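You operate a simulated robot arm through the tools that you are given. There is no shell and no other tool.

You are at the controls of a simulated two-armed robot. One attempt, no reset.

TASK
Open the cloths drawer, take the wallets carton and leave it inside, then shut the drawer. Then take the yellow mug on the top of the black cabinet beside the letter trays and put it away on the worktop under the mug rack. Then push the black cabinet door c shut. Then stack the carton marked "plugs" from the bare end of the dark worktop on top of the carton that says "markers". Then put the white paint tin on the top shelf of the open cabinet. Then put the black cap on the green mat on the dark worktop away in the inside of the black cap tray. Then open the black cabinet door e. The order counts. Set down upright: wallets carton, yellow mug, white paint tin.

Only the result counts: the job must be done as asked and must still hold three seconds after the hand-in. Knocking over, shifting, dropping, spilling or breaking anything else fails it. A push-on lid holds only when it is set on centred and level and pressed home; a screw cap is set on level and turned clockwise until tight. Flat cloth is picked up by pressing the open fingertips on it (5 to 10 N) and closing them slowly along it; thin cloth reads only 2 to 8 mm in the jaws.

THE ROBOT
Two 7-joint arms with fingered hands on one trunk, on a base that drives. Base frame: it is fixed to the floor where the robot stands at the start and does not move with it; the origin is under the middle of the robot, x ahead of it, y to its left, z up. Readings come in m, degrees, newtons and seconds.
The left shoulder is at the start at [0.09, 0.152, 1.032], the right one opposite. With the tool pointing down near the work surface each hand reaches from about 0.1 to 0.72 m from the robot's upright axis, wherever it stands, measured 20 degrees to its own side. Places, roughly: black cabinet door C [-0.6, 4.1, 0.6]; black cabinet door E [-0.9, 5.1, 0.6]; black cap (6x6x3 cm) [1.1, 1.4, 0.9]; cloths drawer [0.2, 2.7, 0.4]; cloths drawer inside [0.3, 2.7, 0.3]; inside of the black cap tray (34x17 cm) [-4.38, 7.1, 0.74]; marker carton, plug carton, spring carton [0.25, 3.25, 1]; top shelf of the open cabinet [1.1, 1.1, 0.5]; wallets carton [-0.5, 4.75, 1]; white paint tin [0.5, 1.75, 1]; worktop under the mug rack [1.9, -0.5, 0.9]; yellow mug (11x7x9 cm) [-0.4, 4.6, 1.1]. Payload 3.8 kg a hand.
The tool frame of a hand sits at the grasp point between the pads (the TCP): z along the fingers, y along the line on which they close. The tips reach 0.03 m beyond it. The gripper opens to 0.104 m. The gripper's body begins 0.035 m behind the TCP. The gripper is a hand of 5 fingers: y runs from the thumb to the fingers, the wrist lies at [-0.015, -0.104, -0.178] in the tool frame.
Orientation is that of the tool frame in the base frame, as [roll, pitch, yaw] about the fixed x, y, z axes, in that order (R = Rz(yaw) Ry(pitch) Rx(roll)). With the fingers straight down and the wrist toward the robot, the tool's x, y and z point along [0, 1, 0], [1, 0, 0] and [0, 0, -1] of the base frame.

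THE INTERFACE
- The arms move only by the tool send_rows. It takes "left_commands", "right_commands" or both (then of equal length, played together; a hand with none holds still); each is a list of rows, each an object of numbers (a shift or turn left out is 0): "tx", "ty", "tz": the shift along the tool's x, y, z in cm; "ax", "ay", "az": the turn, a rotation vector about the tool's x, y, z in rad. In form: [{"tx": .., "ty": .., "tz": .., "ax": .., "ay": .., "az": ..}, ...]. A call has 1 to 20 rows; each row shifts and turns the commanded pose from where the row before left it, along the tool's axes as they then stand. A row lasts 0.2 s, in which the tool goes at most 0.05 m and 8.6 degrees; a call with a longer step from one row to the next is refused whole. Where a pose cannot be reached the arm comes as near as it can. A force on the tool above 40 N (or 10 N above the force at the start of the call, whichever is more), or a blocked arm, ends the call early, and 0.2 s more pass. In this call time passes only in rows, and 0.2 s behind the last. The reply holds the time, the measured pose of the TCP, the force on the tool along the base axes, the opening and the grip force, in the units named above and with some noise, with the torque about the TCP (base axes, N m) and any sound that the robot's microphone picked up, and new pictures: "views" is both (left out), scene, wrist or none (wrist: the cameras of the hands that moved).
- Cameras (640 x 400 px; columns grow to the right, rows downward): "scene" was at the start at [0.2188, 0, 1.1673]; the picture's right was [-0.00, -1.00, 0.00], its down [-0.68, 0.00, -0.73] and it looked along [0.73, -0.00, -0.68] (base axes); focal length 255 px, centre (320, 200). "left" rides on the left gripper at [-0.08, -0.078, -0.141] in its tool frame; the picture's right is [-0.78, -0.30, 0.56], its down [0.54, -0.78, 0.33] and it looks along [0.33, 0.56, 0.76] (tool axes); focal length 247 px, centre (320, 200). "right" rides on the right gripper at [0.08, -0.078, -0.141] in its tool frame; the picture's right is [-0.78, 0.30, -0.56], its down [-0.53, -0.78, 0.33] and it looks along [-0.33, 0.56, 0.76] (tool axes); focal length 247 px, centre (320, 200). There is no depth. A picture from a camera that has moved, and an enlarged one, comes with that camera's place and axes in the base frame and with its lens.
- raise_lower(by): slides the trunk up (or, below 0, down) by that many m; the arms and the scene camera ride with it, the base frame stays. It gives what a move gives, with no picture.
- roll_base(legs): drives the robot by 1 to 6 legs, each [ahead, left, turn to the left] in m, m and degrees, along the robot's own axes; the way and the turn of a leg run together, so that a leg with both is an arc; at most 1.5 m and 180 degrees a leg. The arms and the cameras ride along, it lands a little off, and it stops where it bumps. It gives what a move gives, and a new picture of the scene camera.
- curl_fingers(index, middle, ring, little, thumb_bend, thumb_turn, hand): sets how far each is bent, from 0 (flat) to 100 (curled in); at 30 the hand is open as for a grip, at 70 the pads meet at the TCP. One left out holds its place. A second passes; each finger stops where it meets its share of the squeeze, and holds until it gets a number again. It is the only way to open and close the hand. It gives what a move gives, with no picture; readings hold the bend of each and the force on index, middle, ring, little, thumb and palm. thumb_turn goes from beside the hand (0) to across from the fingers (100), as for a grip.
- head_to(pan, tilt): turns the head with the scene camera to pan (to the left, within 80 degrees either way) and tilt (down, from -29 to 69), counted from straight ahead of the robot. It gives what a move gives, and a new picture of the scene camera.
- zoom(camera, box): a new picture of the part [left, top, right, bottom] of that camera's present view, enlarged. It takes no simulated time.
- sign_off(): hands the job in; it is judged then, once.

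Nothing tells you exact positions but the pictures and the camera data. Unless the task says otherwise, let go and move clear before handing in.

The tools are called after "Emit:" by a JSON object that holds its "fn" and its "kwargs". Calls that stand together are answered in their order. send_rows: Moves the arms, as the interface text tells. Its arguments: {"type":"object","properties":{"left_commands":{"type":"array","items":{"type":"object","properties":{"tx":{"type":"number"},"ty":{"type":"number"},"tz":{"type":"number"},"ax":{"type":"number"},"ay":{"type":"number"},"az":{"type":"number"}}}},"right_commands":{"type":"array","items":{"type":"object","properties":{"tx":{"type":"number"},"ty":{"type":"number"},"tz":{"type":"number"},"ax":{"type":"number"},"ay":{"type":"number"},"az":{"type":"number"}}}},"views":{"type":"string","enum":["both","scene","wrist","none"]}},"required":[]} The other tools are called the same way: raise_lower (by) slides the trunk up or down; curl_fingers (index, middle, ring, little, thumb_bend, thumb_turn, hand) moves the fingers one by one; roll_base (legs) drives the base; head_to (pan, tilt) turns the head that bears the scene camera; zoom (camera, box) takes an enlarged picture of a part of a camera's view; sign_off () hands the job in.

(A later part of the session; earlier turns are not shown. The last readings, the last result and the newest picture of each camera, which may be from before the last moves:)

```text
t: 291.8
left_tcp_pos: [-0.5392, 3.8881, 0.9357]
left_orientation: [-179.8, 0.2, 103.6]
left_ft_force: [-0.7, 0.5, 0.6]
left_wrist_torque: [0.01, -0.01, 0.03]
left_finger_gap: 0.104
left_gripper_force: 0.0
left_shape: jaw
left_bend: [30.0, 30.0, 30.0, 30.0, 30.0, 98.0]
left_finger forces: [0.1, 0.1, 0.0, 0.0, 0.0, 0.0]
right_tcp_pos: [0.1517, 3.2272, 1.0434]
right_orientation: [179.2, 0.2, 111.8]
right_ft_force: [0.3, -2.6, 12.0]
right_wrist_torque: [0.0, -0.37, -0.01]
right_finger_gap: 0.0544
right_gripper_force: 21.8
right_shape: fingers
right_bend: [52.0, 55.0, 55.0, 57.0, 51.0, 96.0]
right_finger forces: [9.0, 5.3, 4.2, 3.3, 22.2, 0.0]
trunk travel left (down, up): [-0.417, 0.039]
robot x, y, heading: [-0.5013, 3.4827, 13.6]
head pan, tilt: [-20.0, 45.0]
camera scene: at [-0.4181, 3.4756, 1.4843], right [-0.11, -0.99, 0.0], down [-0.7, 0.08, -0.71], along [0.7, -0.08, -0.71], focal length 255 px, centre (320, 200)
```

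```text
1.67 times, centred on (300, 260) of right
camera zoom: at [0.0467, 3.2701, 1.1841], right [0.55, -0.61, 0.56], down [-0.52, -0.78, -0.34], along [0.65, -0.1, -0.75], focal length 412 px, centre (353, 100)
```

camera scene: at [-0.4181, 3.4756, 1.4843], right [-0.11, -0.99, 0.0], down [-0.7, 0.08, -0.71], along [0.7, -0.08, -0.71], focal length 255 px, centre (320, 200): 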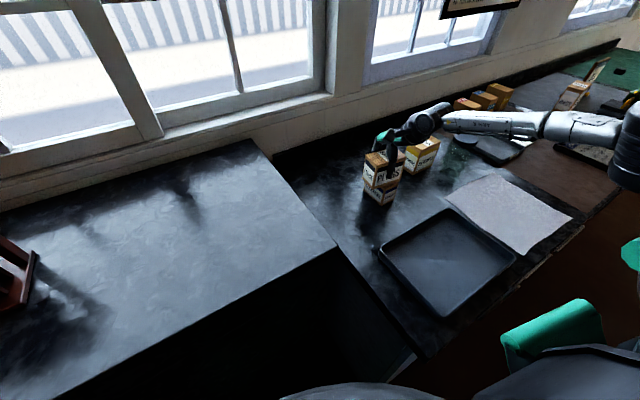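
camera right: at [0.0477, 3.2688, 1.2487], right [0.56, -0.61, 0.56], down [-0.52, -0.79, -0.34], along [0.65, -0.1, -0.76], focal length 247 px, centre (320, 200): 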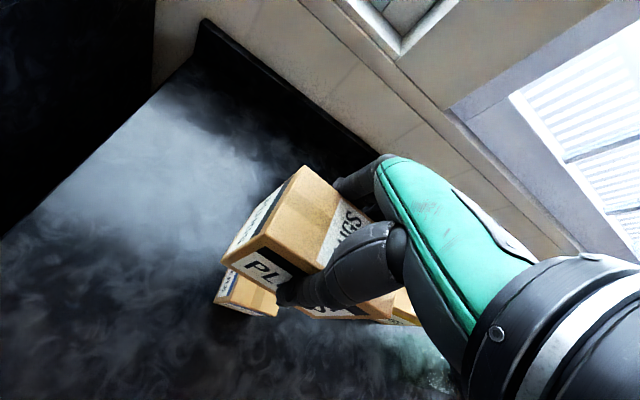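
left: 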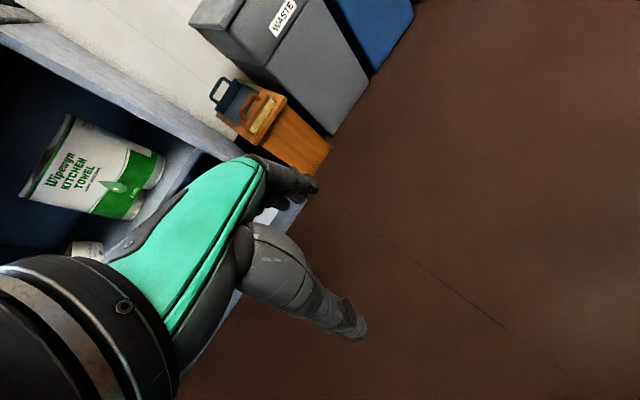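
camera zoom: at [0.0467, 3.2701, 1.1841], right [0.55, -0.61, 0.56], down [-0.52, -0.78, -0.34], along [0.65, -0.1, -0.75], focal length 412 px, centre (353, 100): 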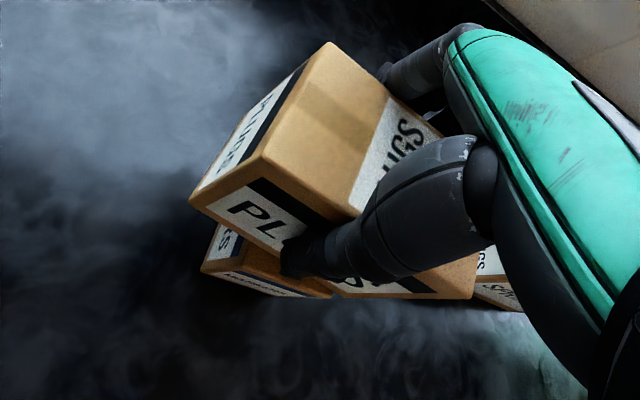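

By projection PLUGS is within 5 mm of MARKERS' centre. I relieve the pressure and release.

Emit:
{"fn": "send_rows", "kwargs": {"right_commands": [{"tz": -0.2}], "views": "none"}}

Emit:
{"fn": "curl_fingers", "kwargs": {"hand": "right", "index": 42, "middle": 42, "ring": 42, "little": 42, "thumb_bend": 42}}

Emit:
{"fn": "curl_fingers", "kwargs": {"hand": "right", "index": 30, "middle": 30, "ring": 30, "little": 30, "thumb_bend": 28}}

Emit:
{"fn": "zoom", "kwargs": {"camera": "scene", "box": [330, 110, 450, 220]}}

```text
t: 292.2
left_tcp_pos: [-0.5391, 3.8877, 0.9365]
left_orientation: [-179.9, 0.2, 103.6]
left_ft_force: [0.5, 0.6, -0.3]
left_wrist_torque: [-0.01, 0.04, -0.01]
left_finger_gap: 0.1039
left_gripper_force: 0.0
left_shape: jaw
left_bend: [30.0, 30.0, 30.0, 30.0, 30.0, 98.0]
left_finger forces: [0.0, 0.0, 0.1, 0.0, 0.1, 0.0]
right_tcp_pos: [0.1505, 3.2261, 1.0439]
right_orientation: [179.4, 0.2, 111.7]
right_ft_force: [0.4, -1.3, 12.4]
right_wrist_torque: [-0.02, -0.39, -0.03]
right_finger_gap: 0.0542
right_gripper_force: 21.1
right_shape: fingers
right_bend: [52.0, 55.0, 55.0, 57.0, 51.0, 96.0]
right_finger forces: [9.3, 5.5, 4.3, 3.4, 22.1, 0.1]
trunk travel left (down, up): [-0.417, 0.039]
robot x, y, heading: [-0.4988, 3.4834, 13.8]
head pan, tilt: [-20.0, 45.0]
```

```text
t: 293.2
left_tcp_pos: [-0.5379, 3.8873, 0.9366]
left_orientation: [-179.8, 0.2, 103.5]
left_ft_force: [0.9, 0.2, 0.8]
left_wrist_torque: [0.0, -0.01, 0.01]
left_finger_gap: 0.1036
left_gripper_force: 0.0
left_shape: jaw
left_bend: [30.0, 30.0, 30.0, 30.0, 30.0, 98.0]
left_finger forces: [0.1, 0.1, 0.0, 0.0, 0.0, 0.1]
right_tcp_pos: [0.1519, 3.2276, 1.0427]
right_orientation: [179.6, 0.1, 111.9]
right_ft_force: [0.2, -0.4, -0.3]
right_wrist_torque: [-0.04, -0.02, -0.01]
right_finger_gap: 0.0732
right_gripper_force: 0.7
right_shape: fingers
right_bend: [42.0, 42.0, 42.0, 42.0, 42.0, 97.0]
right_finger forces: [0.1, 0.1, 0.0, 0.1, 0.6, 0.0]
trunk travel left (down, up): [-0.417, 0.039]
robot x, y, heading: [-0.5036, 3.4827, 13.7]
head pan, tilt: [-20.0, 45.0]
```

```text
t: 294.2
left_tcp_pos: [-0.5371, 3.8884, 0.9361]
left_orientation: [-179.8, 0.2, 103.5]
left_ft_force: [-0.2, 0.1, 0.5]
left_wrist_torque: [0.0, 0.03, -0.01]
left_finger_gap: 0.1038
left_gripper_force: 0.0
left_shape: jaw
left_bend: [30.0, 30.0, 30.0, 30.0, 30.0, 98.0]
left_finger forces: [0.0, 0.0, 0.1, 0.0, 0.1, 0.0]
right_tcp_pos: [0.1517, 3.2259, 1.0425]
right_orientation: [179.6, 0.1, 111.7]
right_ft_force: [0.3, 0.0, 0.1]
right_wrist_torque: [-0.02, 0.05, 0.01]
right_finger_gap: 0.1047
right_gripper_force: 0.1
right_shape: fingers
right_bend: [30.0, 30.0, 30.0, 30.0, 28.0, 95.0]
right_finger forces: [0.0, 0.0, 0.1, 0.0, 0.1, 0.0]
trunk travel left (down, up): [-0.417, 0.039]
robot x, y, heading: [-0.5045, 3.4887, 13.6]
head pan, tilt: [-20.0, 45.0]
```

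```text
3.64 times, centred on (390, 165) of scene
camera zoom: at [-0.4152, 3.4753, 1.484], right [-0.11, -0.99, 0.0], down [-0.71, 0.08, -0.7], along [0.7, -0.08, -0.71], focal length 927 px, centre (66, 327)
```

zoom: 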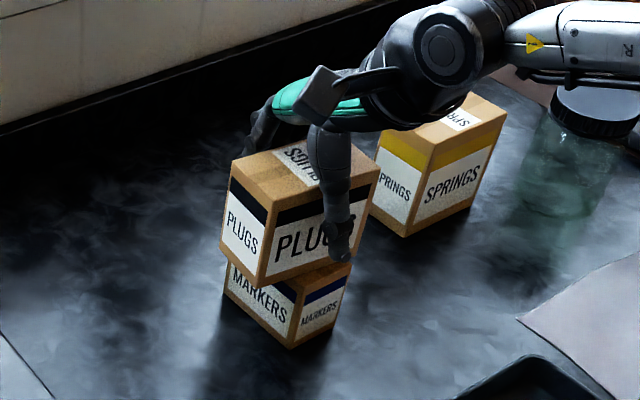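

Stacked. I lift the hand straight up and clear.

Emit:
{"fn": "raise_lower", "kwargs": {"by": 0.035}}

Emit:
{"fn": "send_rows", "kwargs": {"right_commands": [{"tz": -2}, {"tz": -3}, {"tz": -3}], "views": "scene"}}

```text
t: 295.0
left_tcp_pos: [-0.5391, 3.8876, 0.9721]
left_orientation: [-179.7, 0.1, 103.7]
left_ft_force: [-0.3, -0.5, 0.2]
left_wrist_torque: [-0.01, -0.02, 0.0]
left_finger_gap: 0.1038
left_gripper_force: 0.1
left_shape: jaw
left_bend: [30.0, 30.0, 30.0, 30.0, 30.0, 98.0]
left_finger forces: [0.0, 0.0, 0.0, 0.0, 0.0, 0.1]
right_tcp_pos: [0.152, 3.2263, 1.0796]
right_orientation: [179.6, 0.0, 111.9]
right_ft_force: [-0.5, 0.4, -0.4]
right_wrist_torque: [0.01, -0.01, -0.03]
right_finger_gap: 0.1045
right_gripper_force: 0.1
right_shape: fingers
right_bend: [30.0, 30.0, 30.0, 30.0, 28.0, 95.0]
right_finger forces: [0.0, 0.0, 0.0, 0.0, 0.0, 0.1]
trunk travel left (down, up): [-0.452, 0.004]
robot x, y, heading: [-0.502, 3.478, 13.8]
head pan, tilt: [-20.0, 45.0]
```

```text
t: 295.8
left_tcp_pos: [-0.5391, 3.888, 0.9723]
left_orientation: [-179.7, 0.2, 103.5]
left_ft_force: [0.0, 0.7, -0.4]
left_wrist_torque: [-0.04, 0.03, -0.04]
left_finger_gap: 0.104
left_gripper_force: 0.1
left_shape: jaw
left_bend: [30.0, 30.0, 30.0, 30.0, 30.0, 98.0]
left_finger forces: [0.0, 0.0, 0.0, 0.0, 0.0, 0.0]
right_tcp_pos: [0.1507, 3.2283, 1.1571]
right_orientation: [179.5, 0.2, 111.9]
right_ft_force: [0.9, 0.3, -0.2]
right_wrist_torque: [-0.03, -0.03, 0.03]
right_finger_gap: 0.1046
right_gripper_force: 0.1
right_shape: fingers
right_bend: [30.0, 30.0, 30.0, 30.0, 28.0, 95.0]
right_finger forces: [0.0, 0.1, 0.0, 0.1, 0.1, 0.0]
trunk travel left (down, up): [-0.452, 0.004]
robot x, y, heading: [-0.5039, 3.4804, 13.8]
head pan, tilt: [-20.0, 45.0]
camera scene: at [-0.4175, 3.4749, 1.5188], right [-0.11, -0.99, 0.0], down [-0.7, 0.08, -0.71], along [0.7, -0.08, -0.71], focal length 255 px, centre (320, 200)
```

scene: 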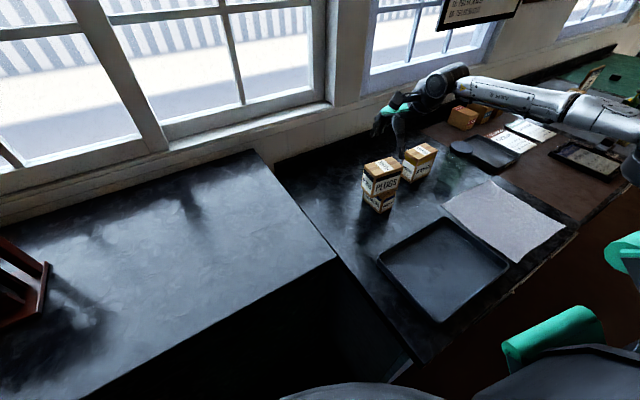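

PLUGS rests on MARKERS. I back out of the corner and look once more.

Emit:
{"fn": "roll_base", "kwargs": {"legs": [[-0.55, -0.05, 0]]}}

Emit:
{"fn": "head_to", "kwargs": {"pan": -10, "tilt": 35}}

Emit:
{"fn": "zoom", "kwargs": {"camera": "scene", "box": [300, 60, 500, 200]}}

```text
t: 298.9
left_tcp_pos: [-1.0539, 3.7144, 0.9711]
left_orientation: [-179.6, 0.2, 103.0]
left_ft_force: [-0.5, -0.4, 0.1]
left_wrist_torque: [0.0, -0.04, 0.01]
left_finger_gap: 0.1039
left_gripper_force: 0.0
left_shape: jaw
left_bend: [30.0, 30.0, 30.0, 30.0, 30.0, 98.0]
left_finger forces: [0.0, 0.0, 0.0, 0.0, 0.1, 0.0]
right_tcp_pos: [-0.3699, 3.0481, 1.1564]
right_orientation: [179.6, 0.1, 111.2]
right_ft_force: [0.4, -1.1, 0.7]
right_wrist_torque: [0.0, 0.03, 0.01]
right_finger_gap: 0.1047
right_gripper_force: 0.0
right_shape: fingers
right_bend: [30.0, 30.0, 30.0, 30.0, 28.0, 95.0]
right_finger forces: [0.0, 0.1, 0.0, 0.0, 0.1, 0.0]
trunk travel left (down, up): [-0.452, 0.004]
robot x, y, heading: [-1.0223, 3.3075, 12.9]
head pan, tilt: [-20.0, 45.0]
camera scene: at [-0.9354, 3.2996, 1.5186], right [-0.12, -0.99, 0.0], down [-0.7, 0.09, -0.71], along [0.7, -0.09, -0.71], focal length 255 px, centre (320, 200)
```

scene: 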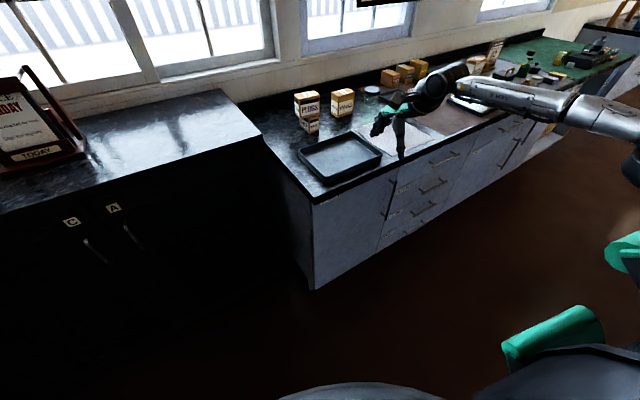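

```text
t: 299.7
left_tcp_pos: [-1.0536, 3.7122, 0.9715]
left_orientation: [-179.7, 0.2, 103.0]
left_ft_force: [-0.2, 0.1, 0.3]
left_wrist_torque: [-0.02, -0.02, 0.0]
left_finger_gap: 0.1037
left_gripper_force: 0.0
left_shape: jaw
left_bend: [30.0, 30.0, 30.0, 30.0, 30.0, 98.0]
left_finger forces: [0.0, 0.1, 0.0, 0.0, 0.0, 0.0]
right_tcp_pos: [-0.3718, 3.046, 1.1575]
right_orientation: [179.6, 0.1, 111.3]
right_ft_force: [0.4, -0.3, 0.4]
right_wrist_torque: [-0.01, 0.01, -0.01]
right_finger_gap: 0.1047
right_gripper_force: 0.1
right_shape: fingers
right_bend: [30.0, 30.0, 30.0, 30.0, 28.0, 95.0]
right_finger forces: [0.0, 0.0, 0.0, 0.0, 0.0, 0.0]
trunk travel left (down, up): [-0.452, 0.004]
robot x, y, heading: [-1.0205, 3.3075, 12.9]
head pan, tilt: [-10.0, 35.0]
camera scene: at [-0.9299, 3.3135, 1.5335], right [0.05, -1.0, 0.0], down [-0.57, -0.03, -0.82], along [0.82, 0.04, -0.57], focal length 255 px, centre (320, 200)
```

scene: 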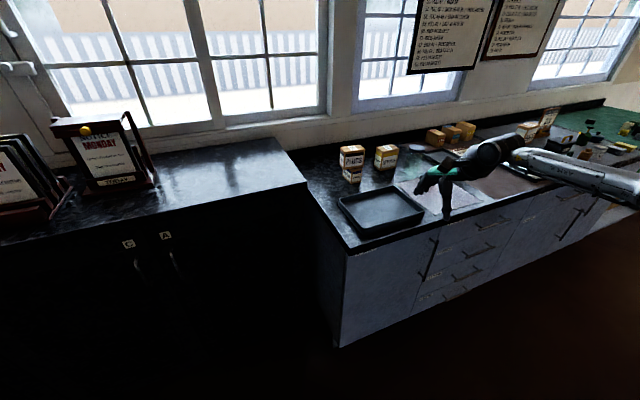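

```text
2.86 times, centred on (400, 130) of scene
camera zoom: at [-0.9299, 3.3135, 1.5335], right [0.05, -1.0, 0.0], down [-0.57, -0.03, -0.82], along [0.82, 0.04, -0.57], focal length 728 px, centre (91, 400)
```

zoom: 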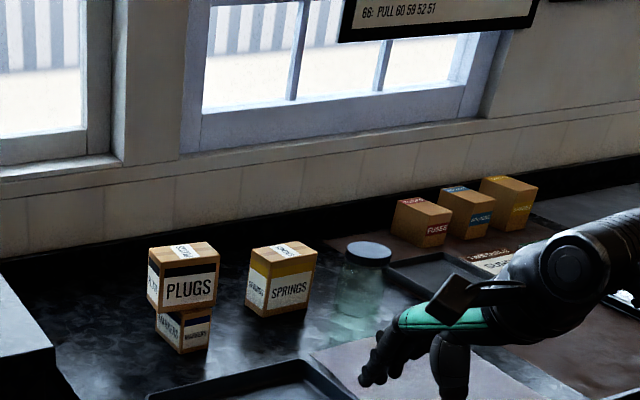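

The stack stands well. Next the white paint tin near (u 1.22, v 1.35). I turn square and drive right.

Emit:
{"fn": "roll_base", "kwargs": {"legs": [[0, 0, 13], [-0.2, -1.0, 0], [0, -0.85, 0.5]]}}

Emit:
{"fn": "head_to", "kwargs": {"pan": 0, "tilt": 35}}

Emit:
{"fn": "zoom", "kwargs": {"camera": "scene", "box": [160, 80, 480, 280]}}

```text
t: 309.8
left_tcp_pos: [-0.5091, 1.9551, 0.9715]
left_orientation: [-179.6, 0.1, 117.9]
left_ft_force: [-1.0, 0.1, 0.2]
left_wrist_torque: [0.0, 0.02, -0.01]
left_finger_gap: 0.1036
left_gripper_force: 0.0
left_shape: jaw
left_bend: [30.0, 30.0, 30.0, 30.0, 30.0, 98.0]
left_finger forces: [0.1, 0.1, 0.1, 0.0, 0.0, 0.0]
right_tcp_pos: [0.3206, 1.4852, 1.1569]
right_orientation: [179.6, 0.2, 126.1]
right_ft_force: [0.0, 0.9, -0.1]
right_wrist_torque: [-0.01, 0.0, -0.03]
right_finger_gap: 0.1048
right_gripper_force: 0.0
right_shape: fingers
right_bend: [30.0, 30.0, 30.0, 30.0, 28.0, 95.0]
right_finger forces: [0.1, 0.1, 0.0, 0.1, 0.0, 0.0]
trunk travel left (down, up): [-0.452, 0.004]
robot x, y, heading: [-0.3741, 1.5666, 27.8]
head pan, tilt: [-10.0, 35.0]
camera scene: at [-0.2875, 1.5992, 1.5336], right [0.31, -0.95, 0.0], down [-0.55, -0.18, -0.82], along [0.78, 0.25, -0.57], focal length 255 px, centre (320, 200)
```

scene: 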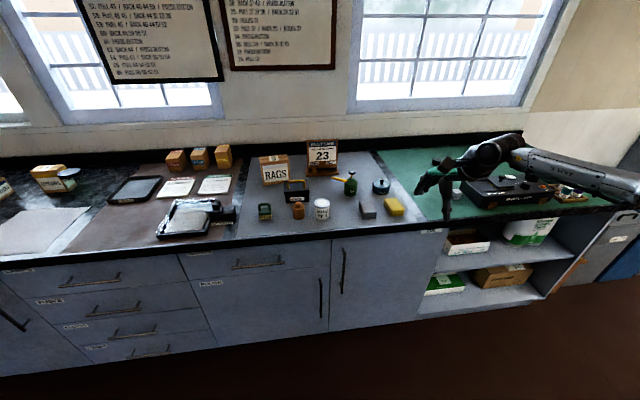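

```text
t: 310.6
left_tcp_pos: [-0.5079, 1.953, 0.9707]
left_orientation: [-179.7, 0.1, 117.9]
left_ft_force: [0.2, 0.0, -0.2]
left_wrist_torque: [0.01, 0.0, 0.03]
left_finger_gap: 0.1038
left_gripper_force: 0.1
left_shape: jaw
left_bend: [30.0, 30.0, 30.0, 30.0, 30.0, 98.0]
left_finger forces: [0.0, 0.0, 0.0, 0.0, 0.1, 0.0]
right_tcp_pos: [0.3219, 1.4837, 1.1556]
right_orientation: [179.6, 0.1, 126.0]
right_ft_force: [-0.6, -0.5, 0.0]
right_wrist_torque: [-0.04, -0.01, 0.01]
right_finger_gap: 0.1044
right_gripper_force: 0.1
right_shape: fingers
right_bend: [30.0, 30.0, 30.0, 30.0, 28.0, 95.0]
right_finger forces: [0.0, 0.1, 0.0, 0.0, 0.0, 0.0]
trunk travel left (down, up): [-0.452, 0.004]
robot x, y, heading: [-0.373, 1.5734, 28.1]
head pan, tilt: [0.0, 35.0]
camera scene: at [-0.2928, 1.6122, 1.5336], right [0.47, -0.88, 0.0], down [-0.51, -0.27, -0.82], along [0.72, 0.38, -0.57], focal length 255 px, centre (320, 200)
```

scene: 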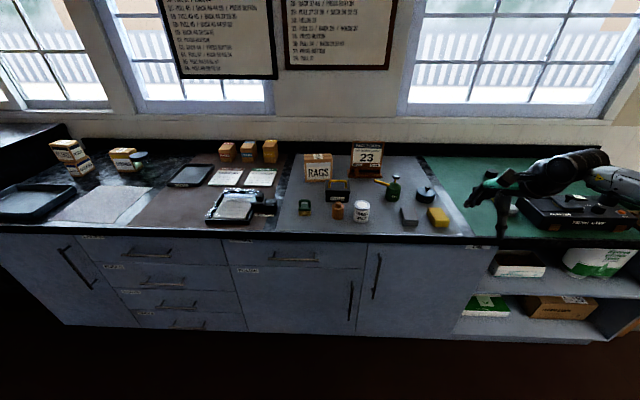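

```text
2.00 times, centred on (320, 180) of scene
camera zoom: at [-0.2928, 1.6122, 1.5336], right [0.47, -0.88, 0.0], down [-0.51, -0.27, -0.82], along [0.72, 0.38, -0.57], focal length 510 px, centre (320, 240)
```

zoom: 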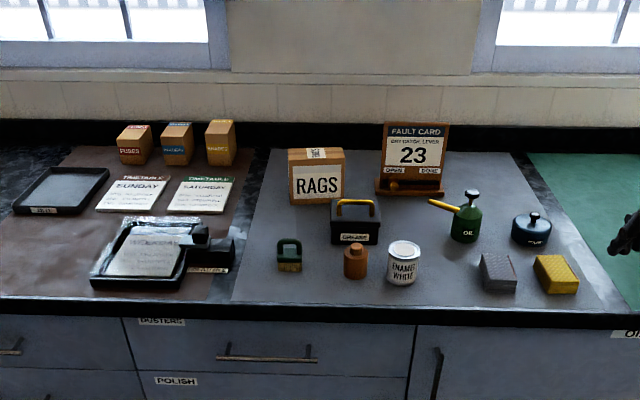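

The ENAMEL WHITE tin stands at about (u 1.228, v 1.441), 6 cm wide, 7 cm tall, with clearance around it. I square the right hand and move in front.

Emit:
{"fn": "send_rows", "kwargs": {"right_commands": [{"az": 0.138}, {"tx": 3.9}, {"tx": 3.9}, {"tx": 3.9}, {"tx": 3.9}], "views": "none"}}

Emit:
{"fn": "roll_base", "kwargs": {"legs": [[0.2, 0.11, -2.1]]}}

Emit:
{"fn": "head_to", "kwargs": {"pan": 0, "tilt": 45}}

Emit:
{"fn": "zoom", "kwargs": {"camera": "scene", "box": [300, 100, 540, 250]}}

```text
t: 311.8
left_tcp_pos: [-0.5093, 1.9541, 0.9713]
left_orientation: [-179.7, 0.2, 118.0]
left_ft_force: [-0.3, -0.3, -0.4]
left_wrist_torque: [0.01, -0.01, 0.03]
left_finger_gap: 0.1038
left_gripper_force: 0.1
left_shape: jaw
left_bend: [30.0, 30.0, 30.0, 30.0, 30.0, 98.0]
left_finger forces: [0.0, 0.0, 0.1, 0.0, 0.0, 0.1]
right_tcp_pos: [0.2477, 1.6242, 1.1545]
right_orientation: [179.6, 0.1, 118.1]
right_ft_force: [-0.1, -0.5, 0.2]
right_wrist_torque: [0.03, 0.02, 0.04]
right_finger_gap: 0.1047
right_gripper_force: 0.1
right_shape: fingers
right_bend: [30.0, 30.0, 30.0, 30.0, 28.0, 95.0]
right_finger forces: [0.1, 0.1, 0.1, 0.0, 0.1, 0.0]
trunk travel left (down, up): [-0.452, 0.004]
robot x, y, heading: [-0.3756, 1.5719, 27.4]
head pan, tilt: [0.0, 35.0]
```

```text
t: 313.5
left_tcp_pos: [-0.3648, 2.1443, 0.972]
left_orientation: [-179.9, 0.1, 115.5]
left_ft_force: [0.5, 1.5, 0.5]
left_wrist_torque: [-0.01, -0.02, 0.01]
left_finger_gap: 0.1038
left_gripper_force: 0.2
left_shape: jaw
left_bend: [30.0, 30.0, 30.0, 30.0, 30.0, 98.0]
left_finger forces: [0.1, 0.0, 0.1, 0.1, 0.0, 0.0]
right_tcp_pos: [0.3786, 1.7823, 1.156]
right_orientation: [179.3, 0.0, 115.9]
right_ft_force: [-1.0, -0.1, 1.0]
right_wrist_torque: [0.0, -0.02, 0.05]
right_finger_gap: 0.1046
right_gripper_force: 0.1
right_shape: fingers
right_bend: [30.0, 30.0, 30.0, 30.0, 28.0, 95.0]
right_finger forces: [0.0, 0.0, 0.0, 0.0, 0.1, 0.0]
trunk travel left (down, up): [-0.452, 0.004]
robot x, y, heading: [-0.2484, 1.7595, 25.7]
head pan, tilt: [0.0, 35.0]
camera scene: at [-0.1637, 1.7929, 1.5338], right [0.43, -0.9, 0.0], down [-0.52, -0.25, -0.82], along [0.74, 0.35, -0.57], focal length 255 px, centre (320, 200)
```

scene: 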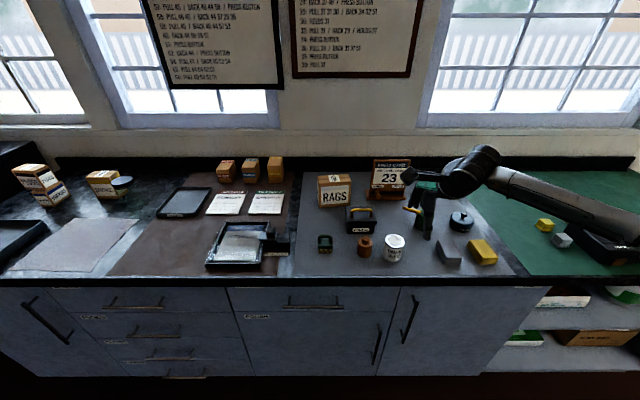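

```text
t: 314.2
left_tcp_pos: [-0.3628, 2.1447, 0.9703]
left_orientation: [-179.6, 0.2, 115.5]
left_ft_force: [0.0, -0.3, 0.8]
left_wrist_torque: [-0.02, 0.01, 0.0]
left_finger_gap: 0.104
left_gripper_force: 0.1
left_shape: jaw
left_bend: [30.0, 30.0, 30.0, 30.0, 30.0, 98.0]
left_finger forces: [0.0, 0.1, 0.1, 0.0, 0.0, 0.0]
right_tcp_pos: [0.3793, 1.7857, 1.1547]
right_orientation: [179.5, 0.0, 116.0]
right_ft_force: [0.4, -0.2, 0.8]
right_wrist_torque: [-0.01, -0.04, -0.03]
right_finger_gap: 0.1046
right_gripper_force: 0.1
right_shape: fingers
right_bend: [30.0, 30.0, 30.0, 30.0, 28.0, 95.0]
right_finger forces: [0.0, 0.0, 0.0, 0.0, 0.0, 0.0]
trunk travel left (down, up): [-0.452, 0.004]
robot x, y, heading: [-0.244, 1.755, 25.7]
head pan, tilt: [0.0, 45.0]
camera scene: at [-0.1676, 1.7931, 1.5188], right [0.43, -0.9, 0.0], down [-0.64, -0.31, -0.71], along [0.64, 0.31, -0.71], focal length 255 px, centre (320, 200)
```

scene: 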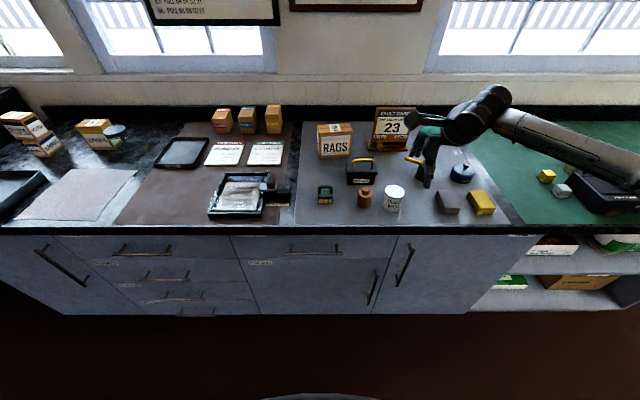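

```text
2.67 times, centred on (420, 175) of scene
camera zoom: at [-0.1676, 1.7931, 1.5188], right [0.43, -0.9, 0.0], down [-0.64, -0.31, -0.71], along [0.64, 0.31, -0.71], focal length 680 px, centre (53, 267)
```

zoom: 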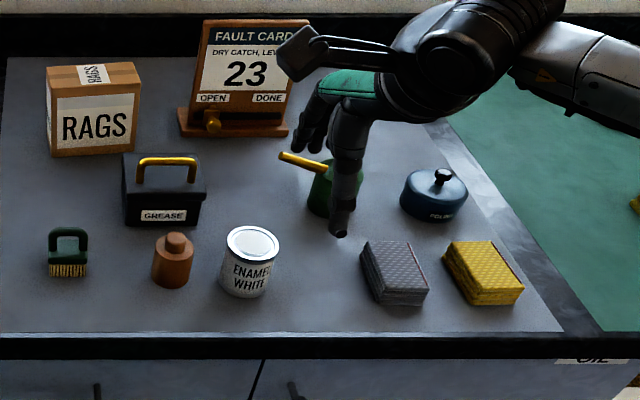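

Emit:
{"fn": "send_rows", "kwargs": {"right_commands": [{"ty": 4}, {"ty": 4}, {"tz": 3}, {"tz": 3}], "views": "both"}}

Emit:
{"fn": "zoom", "kwargs": {"camera": "right", "box": [160, 160, 440, 400]}}

```text
t: 315.2
left_tcp_pos: [-0.3635, 2.1443, 0.972]
left_orientation: [-179.7, 0.2, 115.6]
left_ft_force: [0.3, 0.1, 0.1]
left_wrist_torque: [0.0, -0.02, -0.01]
left_finger_gap: 0.1039
left_gripper_force: 0.0
left_shape: jaw
left_bend: [30.0, 30.0, 30.0, 30.0, 30.0, 98.0]
left_finger forces: [0.0, 0.0, 0.1, 0.0, 0.1, 0.0]
right_tcp_pos: [0.4519, 1.8196, 1.0942]
right_orientation: [179.4, 0.0, 115.9]
right_ft_force: [0.0, -0.4, 0.9]
right_wrist_torque: [-0.03, 0.02, -0.03]
right_finger_gap: 0.1047
right_gripper_force: 0.0
right_shape: fingers
right_bend: [30.0, 30.0, 30.0, 30.0, 28.0, 95.0]
right_finger forces: [0.0, 0.0, 0.0, 0.1, 0.0, 0.0]
trunk travel left (down, up): [-0.452, 0.004]
robot x, y, heading: [-0.2405, 1.76, 25.5]
head pan, tilt: [0.0, 45.0]
camera scene: at [-0.1675, 1.7924, 1.5187], right [0.43, -0.9, 0.0], down [-0.64, -0.3, -0.71], along [0.64, 0.31, -0.71], focal length 255 px, centre (320, 200)
camera right: at [0.3458, 1.8559, 1.2351], right [0.6, -0.57, 0.56], down [-0.46, -0.82, -0.34], along [0.65, -0.06, -0.76], focal length 247 px, centre (320, 200)
```

scene: 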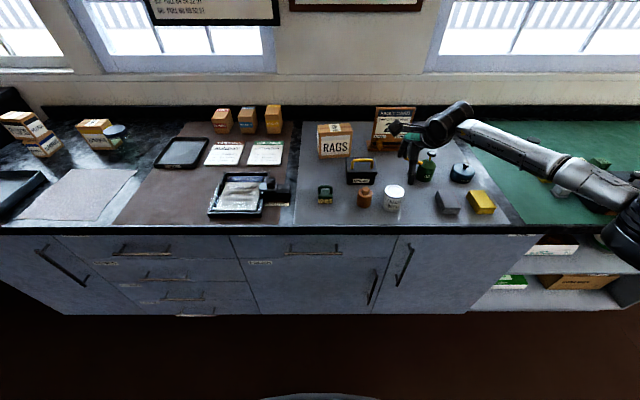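
right: 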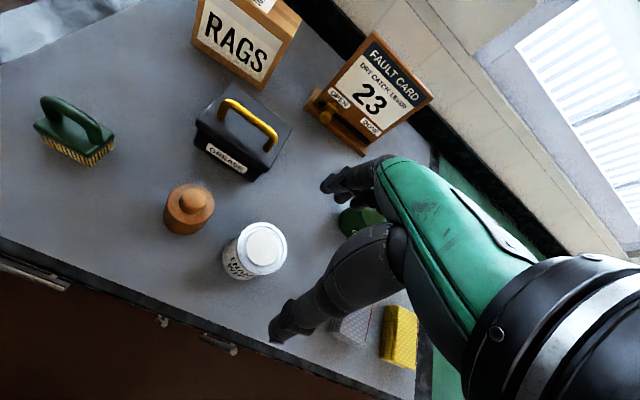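

```text
1.67 times, centred on (300, 280) of right
camera zoom: at [0.3458, 1.8559, 1.2351], right [0.6, -0.57, 0.56], down [-0.46, -0.82, -0.34], along [0.65, -0.06, -0.76], focal length 412 px, centre (353, 67)
```

zoom: 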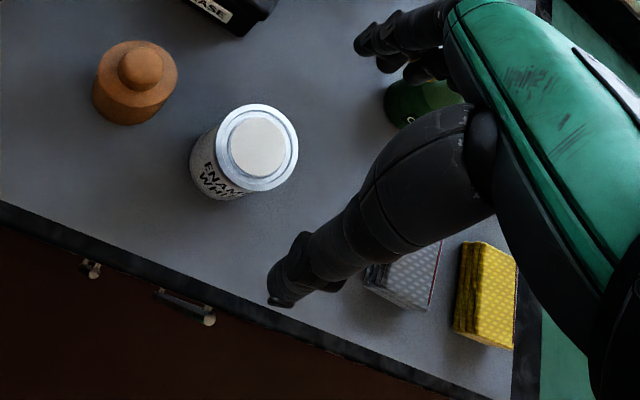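

Tin axis at (1.2185, 1.4457) from the wrist camera. Correcting and lowering.

Emit:
{"fn": "send_rows", "kwargs": {"right_commands": [{"ty": 1.4, "tx": 0.8}, {"tz": 4}, {"tz": 3}], "views": "both"}}

Emit:
{"fn": "zoom", "kwargs": {"camera": "right", "box": [160, 160, 440, 400]}}

```text
t: 316.0
left_tcp_pos: [-0.363, 2.1442, 0.971]
left_orientation: [-179.7, 0.2, 115.6]
left_ft_force: [-0.2, -0.2, 0.7]
left_wrist_torque: [0.01, 0.03, 0.0]
left_finger_gap: 0.1039
left_gripper_force: 0.1
left_shape: jaw
left_bend: [30.0, 30.0, 30.0, 30.0, 30.0, 98.0]
left_finger forces: [0.0, 0.0, 0.0, 0.0, 0.0, 0.1]
right_tcp_pos: [0.4614, 1.8339, 1.025]
right_orientation: [179.5, 0.1, 115.7]
right_ft_force: [-0.6, 0.2, -0.6]
right_wrist_torque: [0.0, -0.03, 0.03]
right_finger_gap: 0.1049
right_gripper_force: 0.1
right_shape: fingers
right_bend: [30.0, 30.0, 30.0, 30.0, 28.0, 95.0]
right_finger forces: [0.0, 0.0, 0.0, 0.0, 0.0, 0.0]
trunk travel left (down, up): [-0.452, 0.004]
robot x, y, heading: [-0.2451, 1.7555, 25.6]
head pan, tilt: [0.0, 45.0]
camera scene: at [-0.167, 1.7931, 1.5187], right [0.43, -0.9, 0.0], down [-0.64, -0.31, -0.71], along [0.64, 0.31, -0.71], focal length 255 px, centre (320, 200)
camera right: at [0.3555, 1.87, 1.1661], right [0.6, -0.57, 0.56], down [-0.46, -0.82, -0.34], along [0.65, -0.06, -0.76], focal length 247 px, centre (320, 200)
```

scene: 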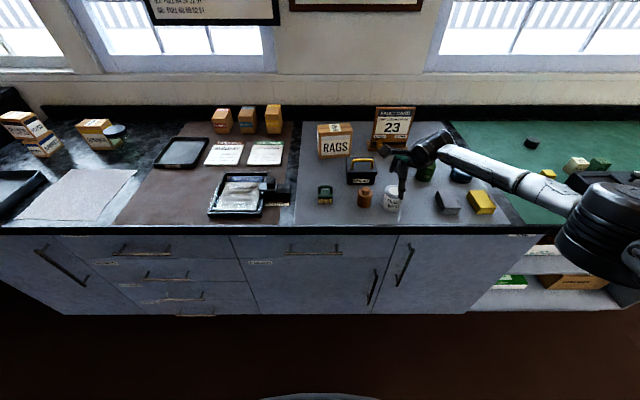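
right: 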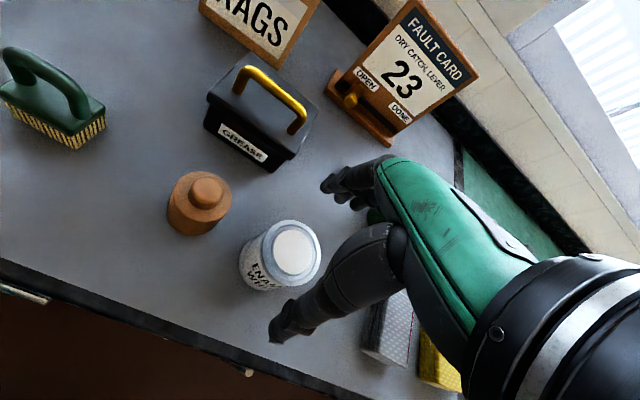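

```text
1.67 times, centred on (300, 280) of right
camera zoom: at [0.3555, 1.87, 1.1661], right [0.6, -0.57, 0.56], down [-0.46, -0.82, -0.34], along [0.65, -0.06, -0.76], focal length 412 px, centre (353, 67)
```

zoom: 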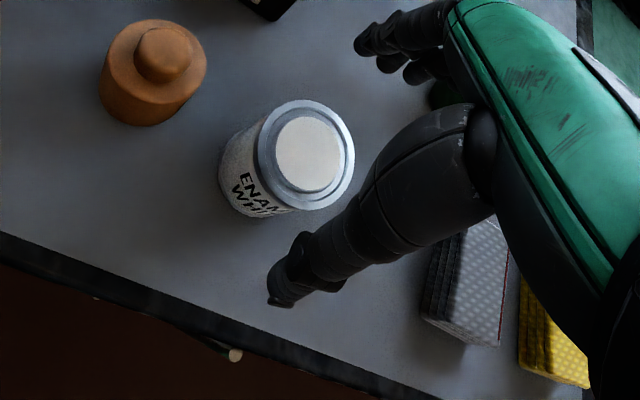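

Exactly centred. Lowering to grip height and closing.

Emit:
{"fn": "send_rows", "kwargs": {"right_commands": [{"tz": 2.5}, {"tz": 2.5}, {"tz": 1.6}], "views": "wrist"}}

Emit:
{"fn": "curl_fingers", "kwargs": {"hand": "right", "index": 60, "middle": 60, "ring": 60, "little": 60, "thumb_bend": 60}}

Emit:
{"fn": "zoom", "kwargs": {"camera": "right", "box": [160, 160, 440, 400]}}

```text
t: 316.8
left_tcp_pos: [-0.3641, 2.1457, 0.971]
left_orientation: [-179.7, 0.1, 115.6]
left_ft_force: [-1.0, -0.5, 0.4]
left_wrist_torque: [0.0, 0.0, -0.02]
left_finger_gap: 0.1036
left_gripper_force: 0.0
left_shape: jaw
left_bend: [30.0, 30.0, 30.0, 30.0, 30.0, 98.0]
left_finger forces: [0.1, 0.0, 0.1, 0.0, 0.0, 0.0]
right_tcp_pos: [0.4612, 1.8347, 0.9586]
right_orientation: [179.5, 0.1, 115.9]
right_ft_force: [-0.6, -0.3, 0.7]
right_wrist_torque: [0.02, -0.03, -0.03]
right_finger_gap: 0.1048
right_gripper_force: 0.0
right_shape: fingers
right_bend: [30.0, 30.0, 30.0, 30.0, 28.0, 95.0]
right_finger forces: [0.1, 0.0, 0.0, 0.1, 0.1, 0.0]
trunk travel left (down, up): [-0.452, 0.004]
robot x, y, heading: [-0.244, 1.7604, 25.4]
head pan, tilt: [0.0, 45.0]
camera right: at [0.3552, 1.8701, 1.0996], right [0.6, -0.57, 0.56], down [-0.46, -0.82, -0.34], along [0.65, -0.06, -0.76], focal length 247 px, centre (320, 200)
```

right: 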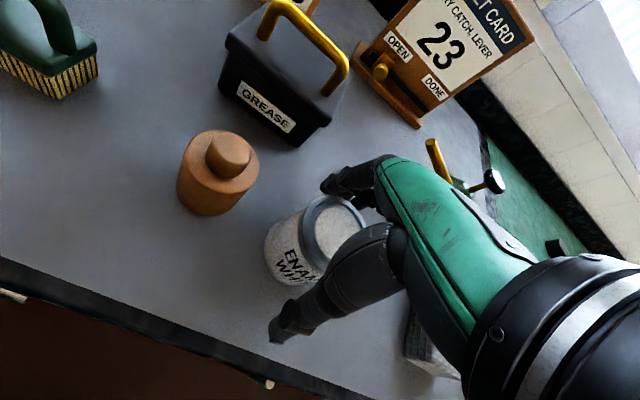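

```text
t: 317.8
left_tcp_pos: [-0.3648, 2.1457, 0.9709]
left_orientation: [-179.8, 0.2, 115.5]
left_ft_force: [0.0, -0.1, 0.7]
left_wrist_torque: [-0.02, -0.03, 0.03]
left_finger_gap: 0.1038
left_gripper_force: 0.0
left_shape: jaw
left_bend: [30.0, 30.0, 30.0, 30.0, 30.0, 98.0]
left_finger forces: [0.0, 0.0, 0.0, 0.0, 0.1, 0.0]
right_tcp_pos: [0.4614, 1.8333, 0.9608]
right_orientation: [179.5, 0.2, 115.8]
right_ft_force: [1.0, 1.0, 1.1]
right_wrist_torque: [0.04, -0.13, 0.0]
right_finger_gap: 0.0533
right_gripper_force: 14.1
right_shape: fingers
right_bend: [51.0, 53.0, 58.0, 60.0, 50.0, 98.0]
right_finger forces: [7.0, 6.5, 1.0, 0.0, 13.7, 0.1]
trunk travel left (down, up): [-0.452, 0.004]
robot x, y, heading: [-0.2457, 1.7575, 25.8]
head pan, tilt: [0.0, 45.0]
```

```text
1.67 times, centred on (300, 280) of right
camera zoom: at [0.3554, 1.8698, 1.1001], right [0.6, -0.57, 0.56], down [-0.46, -0.82, -0.34], along [0.65, -0.06, -0.76], focal length 412 px, centre (353, 67)
```

zoom: 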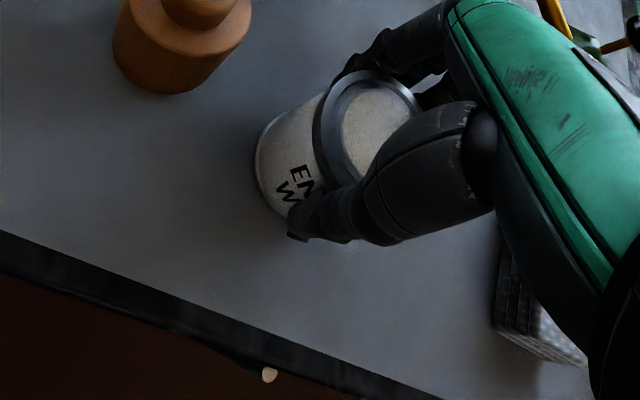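

Grip is 14 N; I squeeze a bit more before lifting.

Emit:
{"fn": "curl_fingers", "kwargs": {"hand": "right", "index": 68, "middle": 68, "ring": 68, "little": 68, "thumb_bend": 68}}

Emit:
{"fn": "send_rows", "kwargs": {"right_commands": [{"tz": -1.5}, {"tz": -2}, {"tz": -3}, {"tz": -3}, {"tz": -3}], "views": "both"}}

```text
t: 318.8
left_tcp_pos: [-0.3641, 2.146, 0.9712]
left_orientation: [-179.7, 0.2, 115.6]
left_ft_force: [-0.4, -0.3, 0.4]
left_wrist_torque: [0.02, -0.01, 0.02]
left_finger_gap: 0.1039
left_gripper_force: 0.0
left_shape: jaw
left_bend: [30.0, 30.0, 30.0, 30.0, 30.0, 98.0]
left_finger forces: [0.1, 0.0, 0.0, 0.0, 0.0, 0.0]
right_tcp_pos: [0.4622, 1.8339, 0.9598]
right_orientation: [179.5, 0.1, 115.9]
right_ft_force: [1.5, 1.5, 3.6]
right_wrist_torque: [0.06, -0.28, 0.03]
right_finger_gap: 0.0527
right_gripper_force: 22.6
right_shape: fingers
right_bend: [54.0, 57.0, 63.0, 68.0, 50.0, 97.0]
right_finger forces: [9.6, 10.2, 3.7, 0.0, 21.7, 0.0]
trunk travel left (down, up): [-0.452, 0.004]
robot x, y, heading: [-0.245, 1.7598, 25.4]
head pan, tilt: [0.0, 45.0]
```

```text
t: 320.0
left_tcp_pos: [-0.3642, 2.1456, 0.9716]
left_orientation: [-179.8, 0.3, 115.7]
left_ft_force: [-0.6, 0.9, 0.0]
left_wrist_torque: [0.02, -0.01, 0.01]
left_finger_gap: 0.1037
left_gripper_force: 0.1
left_shape: jaw
left_bend: [30.0, 30.0, 30.0, 30.0, 30.0, 98.0]
left_finger forces: [0.0, 0.0, 0.1, 0.0, 0.0, 0.1]
right_tcp_pos: [0.461, 1.8314, 1.0835]
right_orientation: [179.5, 0.0, 115.9]
right_ft_force: [-0.5, 0.5, -2.7]
right_wrist_torque: [0.0, -0.05, -0.01]
right_finger_gap: 0.0527
right_gripper_force: 22.5
right_shape: fingers
right_bend: [55.0, 58.0, 64.0, 68.0, 50.0, 97.0]
right_finger forces: [9.1, 9.1, 3.7, 0.0, 21.5, 0.0]
trunk travel left (down, up): [-0.452, 0.004]
robot x, y, heading: [-0.244, 1.7558, 25.8]
head pan, tilt: [0.0, 45.0]
camera scene: at [-0.1677, 1.793, 1.5188], right [0.43, -0.9, 0.0], down [-0.64, -0.31, -0.71], along [0.64, 0.31, -0.71], focal length 255 px, centre (320, 200)
camera right: at [0.355, 1.8682, 1.2235], right [0.6, -0.57, 0.56], down [-0.46, -0.82, -0.34], along [0.65, -0.06, -0.76], focal length 247 px, centre (320, 200)
```

scene: 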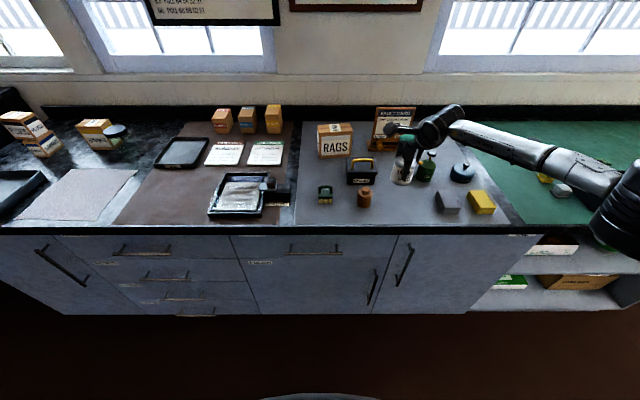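
right: 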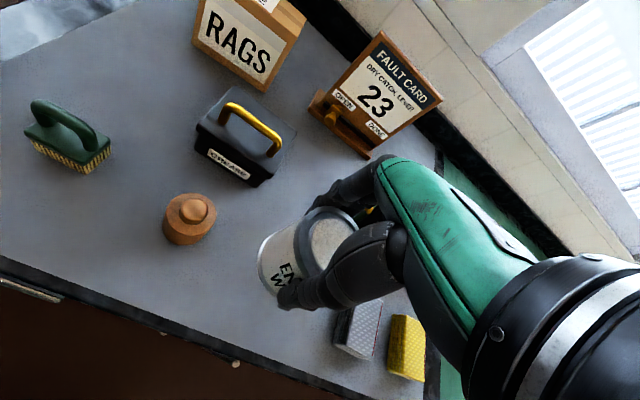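

Tin secured. I back out and move right to the open cabinet.

Emit:
{"fn": "roll_base", "kwargs": {"legs": [[-0.33, 0, 0], [0, -0.85, 0.2]]}}

Emit:
{"fn": "head_to", "kwargs": {"pan": -5, "tilt": 45}}

Emit:
{"fn": "zoom", "kwargs": {"camera": "scene", "box": [260, 160, 580, 360]}}

```text
t: 326.3
left_tcp_pos: [-0.2926, 1.2291, 0.972]
left_orientation: [-179.7, 0.2, 116.2]
left_ft_force: [-0.5, -0.8, -0.6]
left_wrist_torque: [0.03, 0.0, -0.05]
left_finger_gap: 0.1037
left_gripper_force: 0.1
left_shape: jaw
left_bend: [30.0, 30.0, 30.0, 30.0, 30.0, 98.0]
left_finger forces: [0.1, 0.0, 0.0, 0.0, 0.0, 0.0]
right_tcp_pos: [0.5363, 0.9254, 1.0823]
right_orientation: [179.6, 0.1, 116.5]
right_ft_force: [-0.4, 0.5, -2.4]
right_wrist_torque: [0.03, 0.01, -0.02]
right_finger_gap: 0.0527
right_gripper_force: 21.5
right_shape: fingers
right_bend: [55.0, 58.0, 64.0, 68.0, 50.0, 97.0]
right_finger forces: [9.1, 9.1, 3.7, 0.0, 21.5, 0.0]
trunk travel left (down, up): [-0.452, 0.004]
robot x, y, heading: [-0.17, 0.842, 26.2]
head pan, tilt: [0.0, 45.0]
camera scene: at [-0.0928, 0.8798, 1.5187], right [0.44, -0.9, 0.0], down [-0.63, -0.31, -0.71], along [0.63, 0.31, -0.71], focal length 255 px, centre (320, 200)
```

scene: 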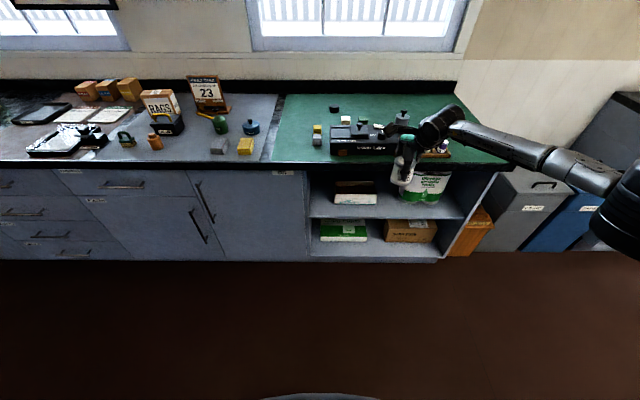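

```text
t: 327.0
left_tcp_pos: [-0.2927, 1.228, 0.9723]
left_orientation: [-179.6, 0.1, 116.2]
left_ft_force: [-0.2, -0.3, 0.1]
left_wrist_torque: [-0.01, -0.03, -0.01]
left_finger_gap: 0.1035
left_gripper_force: 0.1
left_shape: jaw
left_bend: [30.0, 30.0, 30.0, 30.0, 30.0, 98.0]
left_finger forces: [0.0, 0.1, 0.0, 0.0, 0.0, 0.0]
right_tcp_pos: [0.5354, 0.9252, 1.0831]
right_orientation: [179.6, 0.0, 116.5]
right_ft_force: [0.0, 0.0, -1.5]
right_wrist_torque: [0.0, 0.0, 0.02]
right_finger_gap: 0.0529
right_gripper_force: 21.9
right_shape: fingers
right_bend: [55.0, 58.0, 64.0, 68.0, 50.0, 97.0]
right_finger forces: [9.2, 9.2, 3.8, 0.0, 21.5, 0.0]
trunk travel left (down, up): [-0.452, 0.004]
robot x, y, heading: [-0.1687, 0.8465, 26.4]
head pan, tilt: [-5.0, 45.0]
camera scene: at [-0.0896, 0.8726, 1.5187], right [0.36, -0.93, 0.0], down [-0.66, -0.26, -0.71], along [0.66, 0.26, -0.71], focal length 255 px, centre (320, 200)
```

scene: 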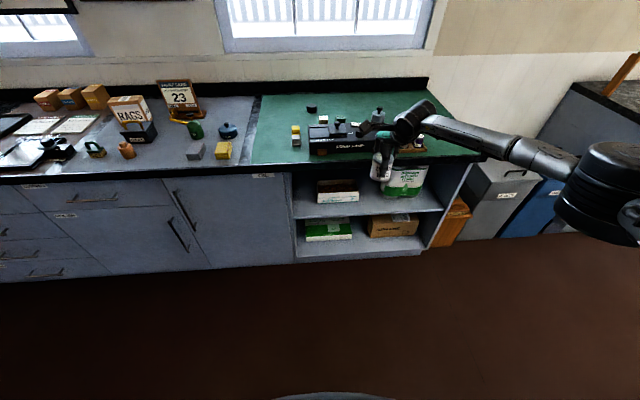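

```text
2.00 times, centred on (420, 260) of scene
camera zoom: at [-0.0896, 0.8726, 1.5187], right [0.36, -0.93, 0.0], down [-0.66, -0.26, -0.71], along [0.66, 0.26, -0.71], focal length 510 px, centre (120, 80)
```

zoom: 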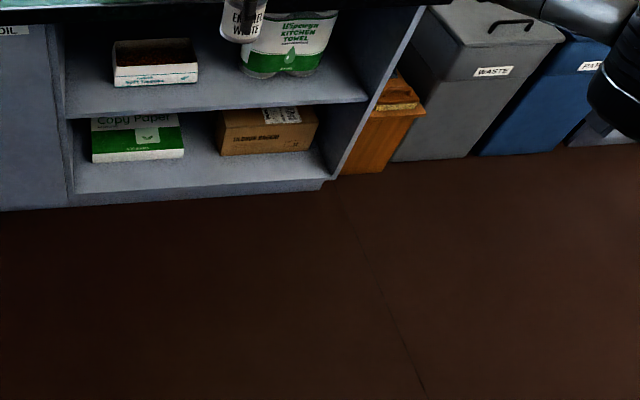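

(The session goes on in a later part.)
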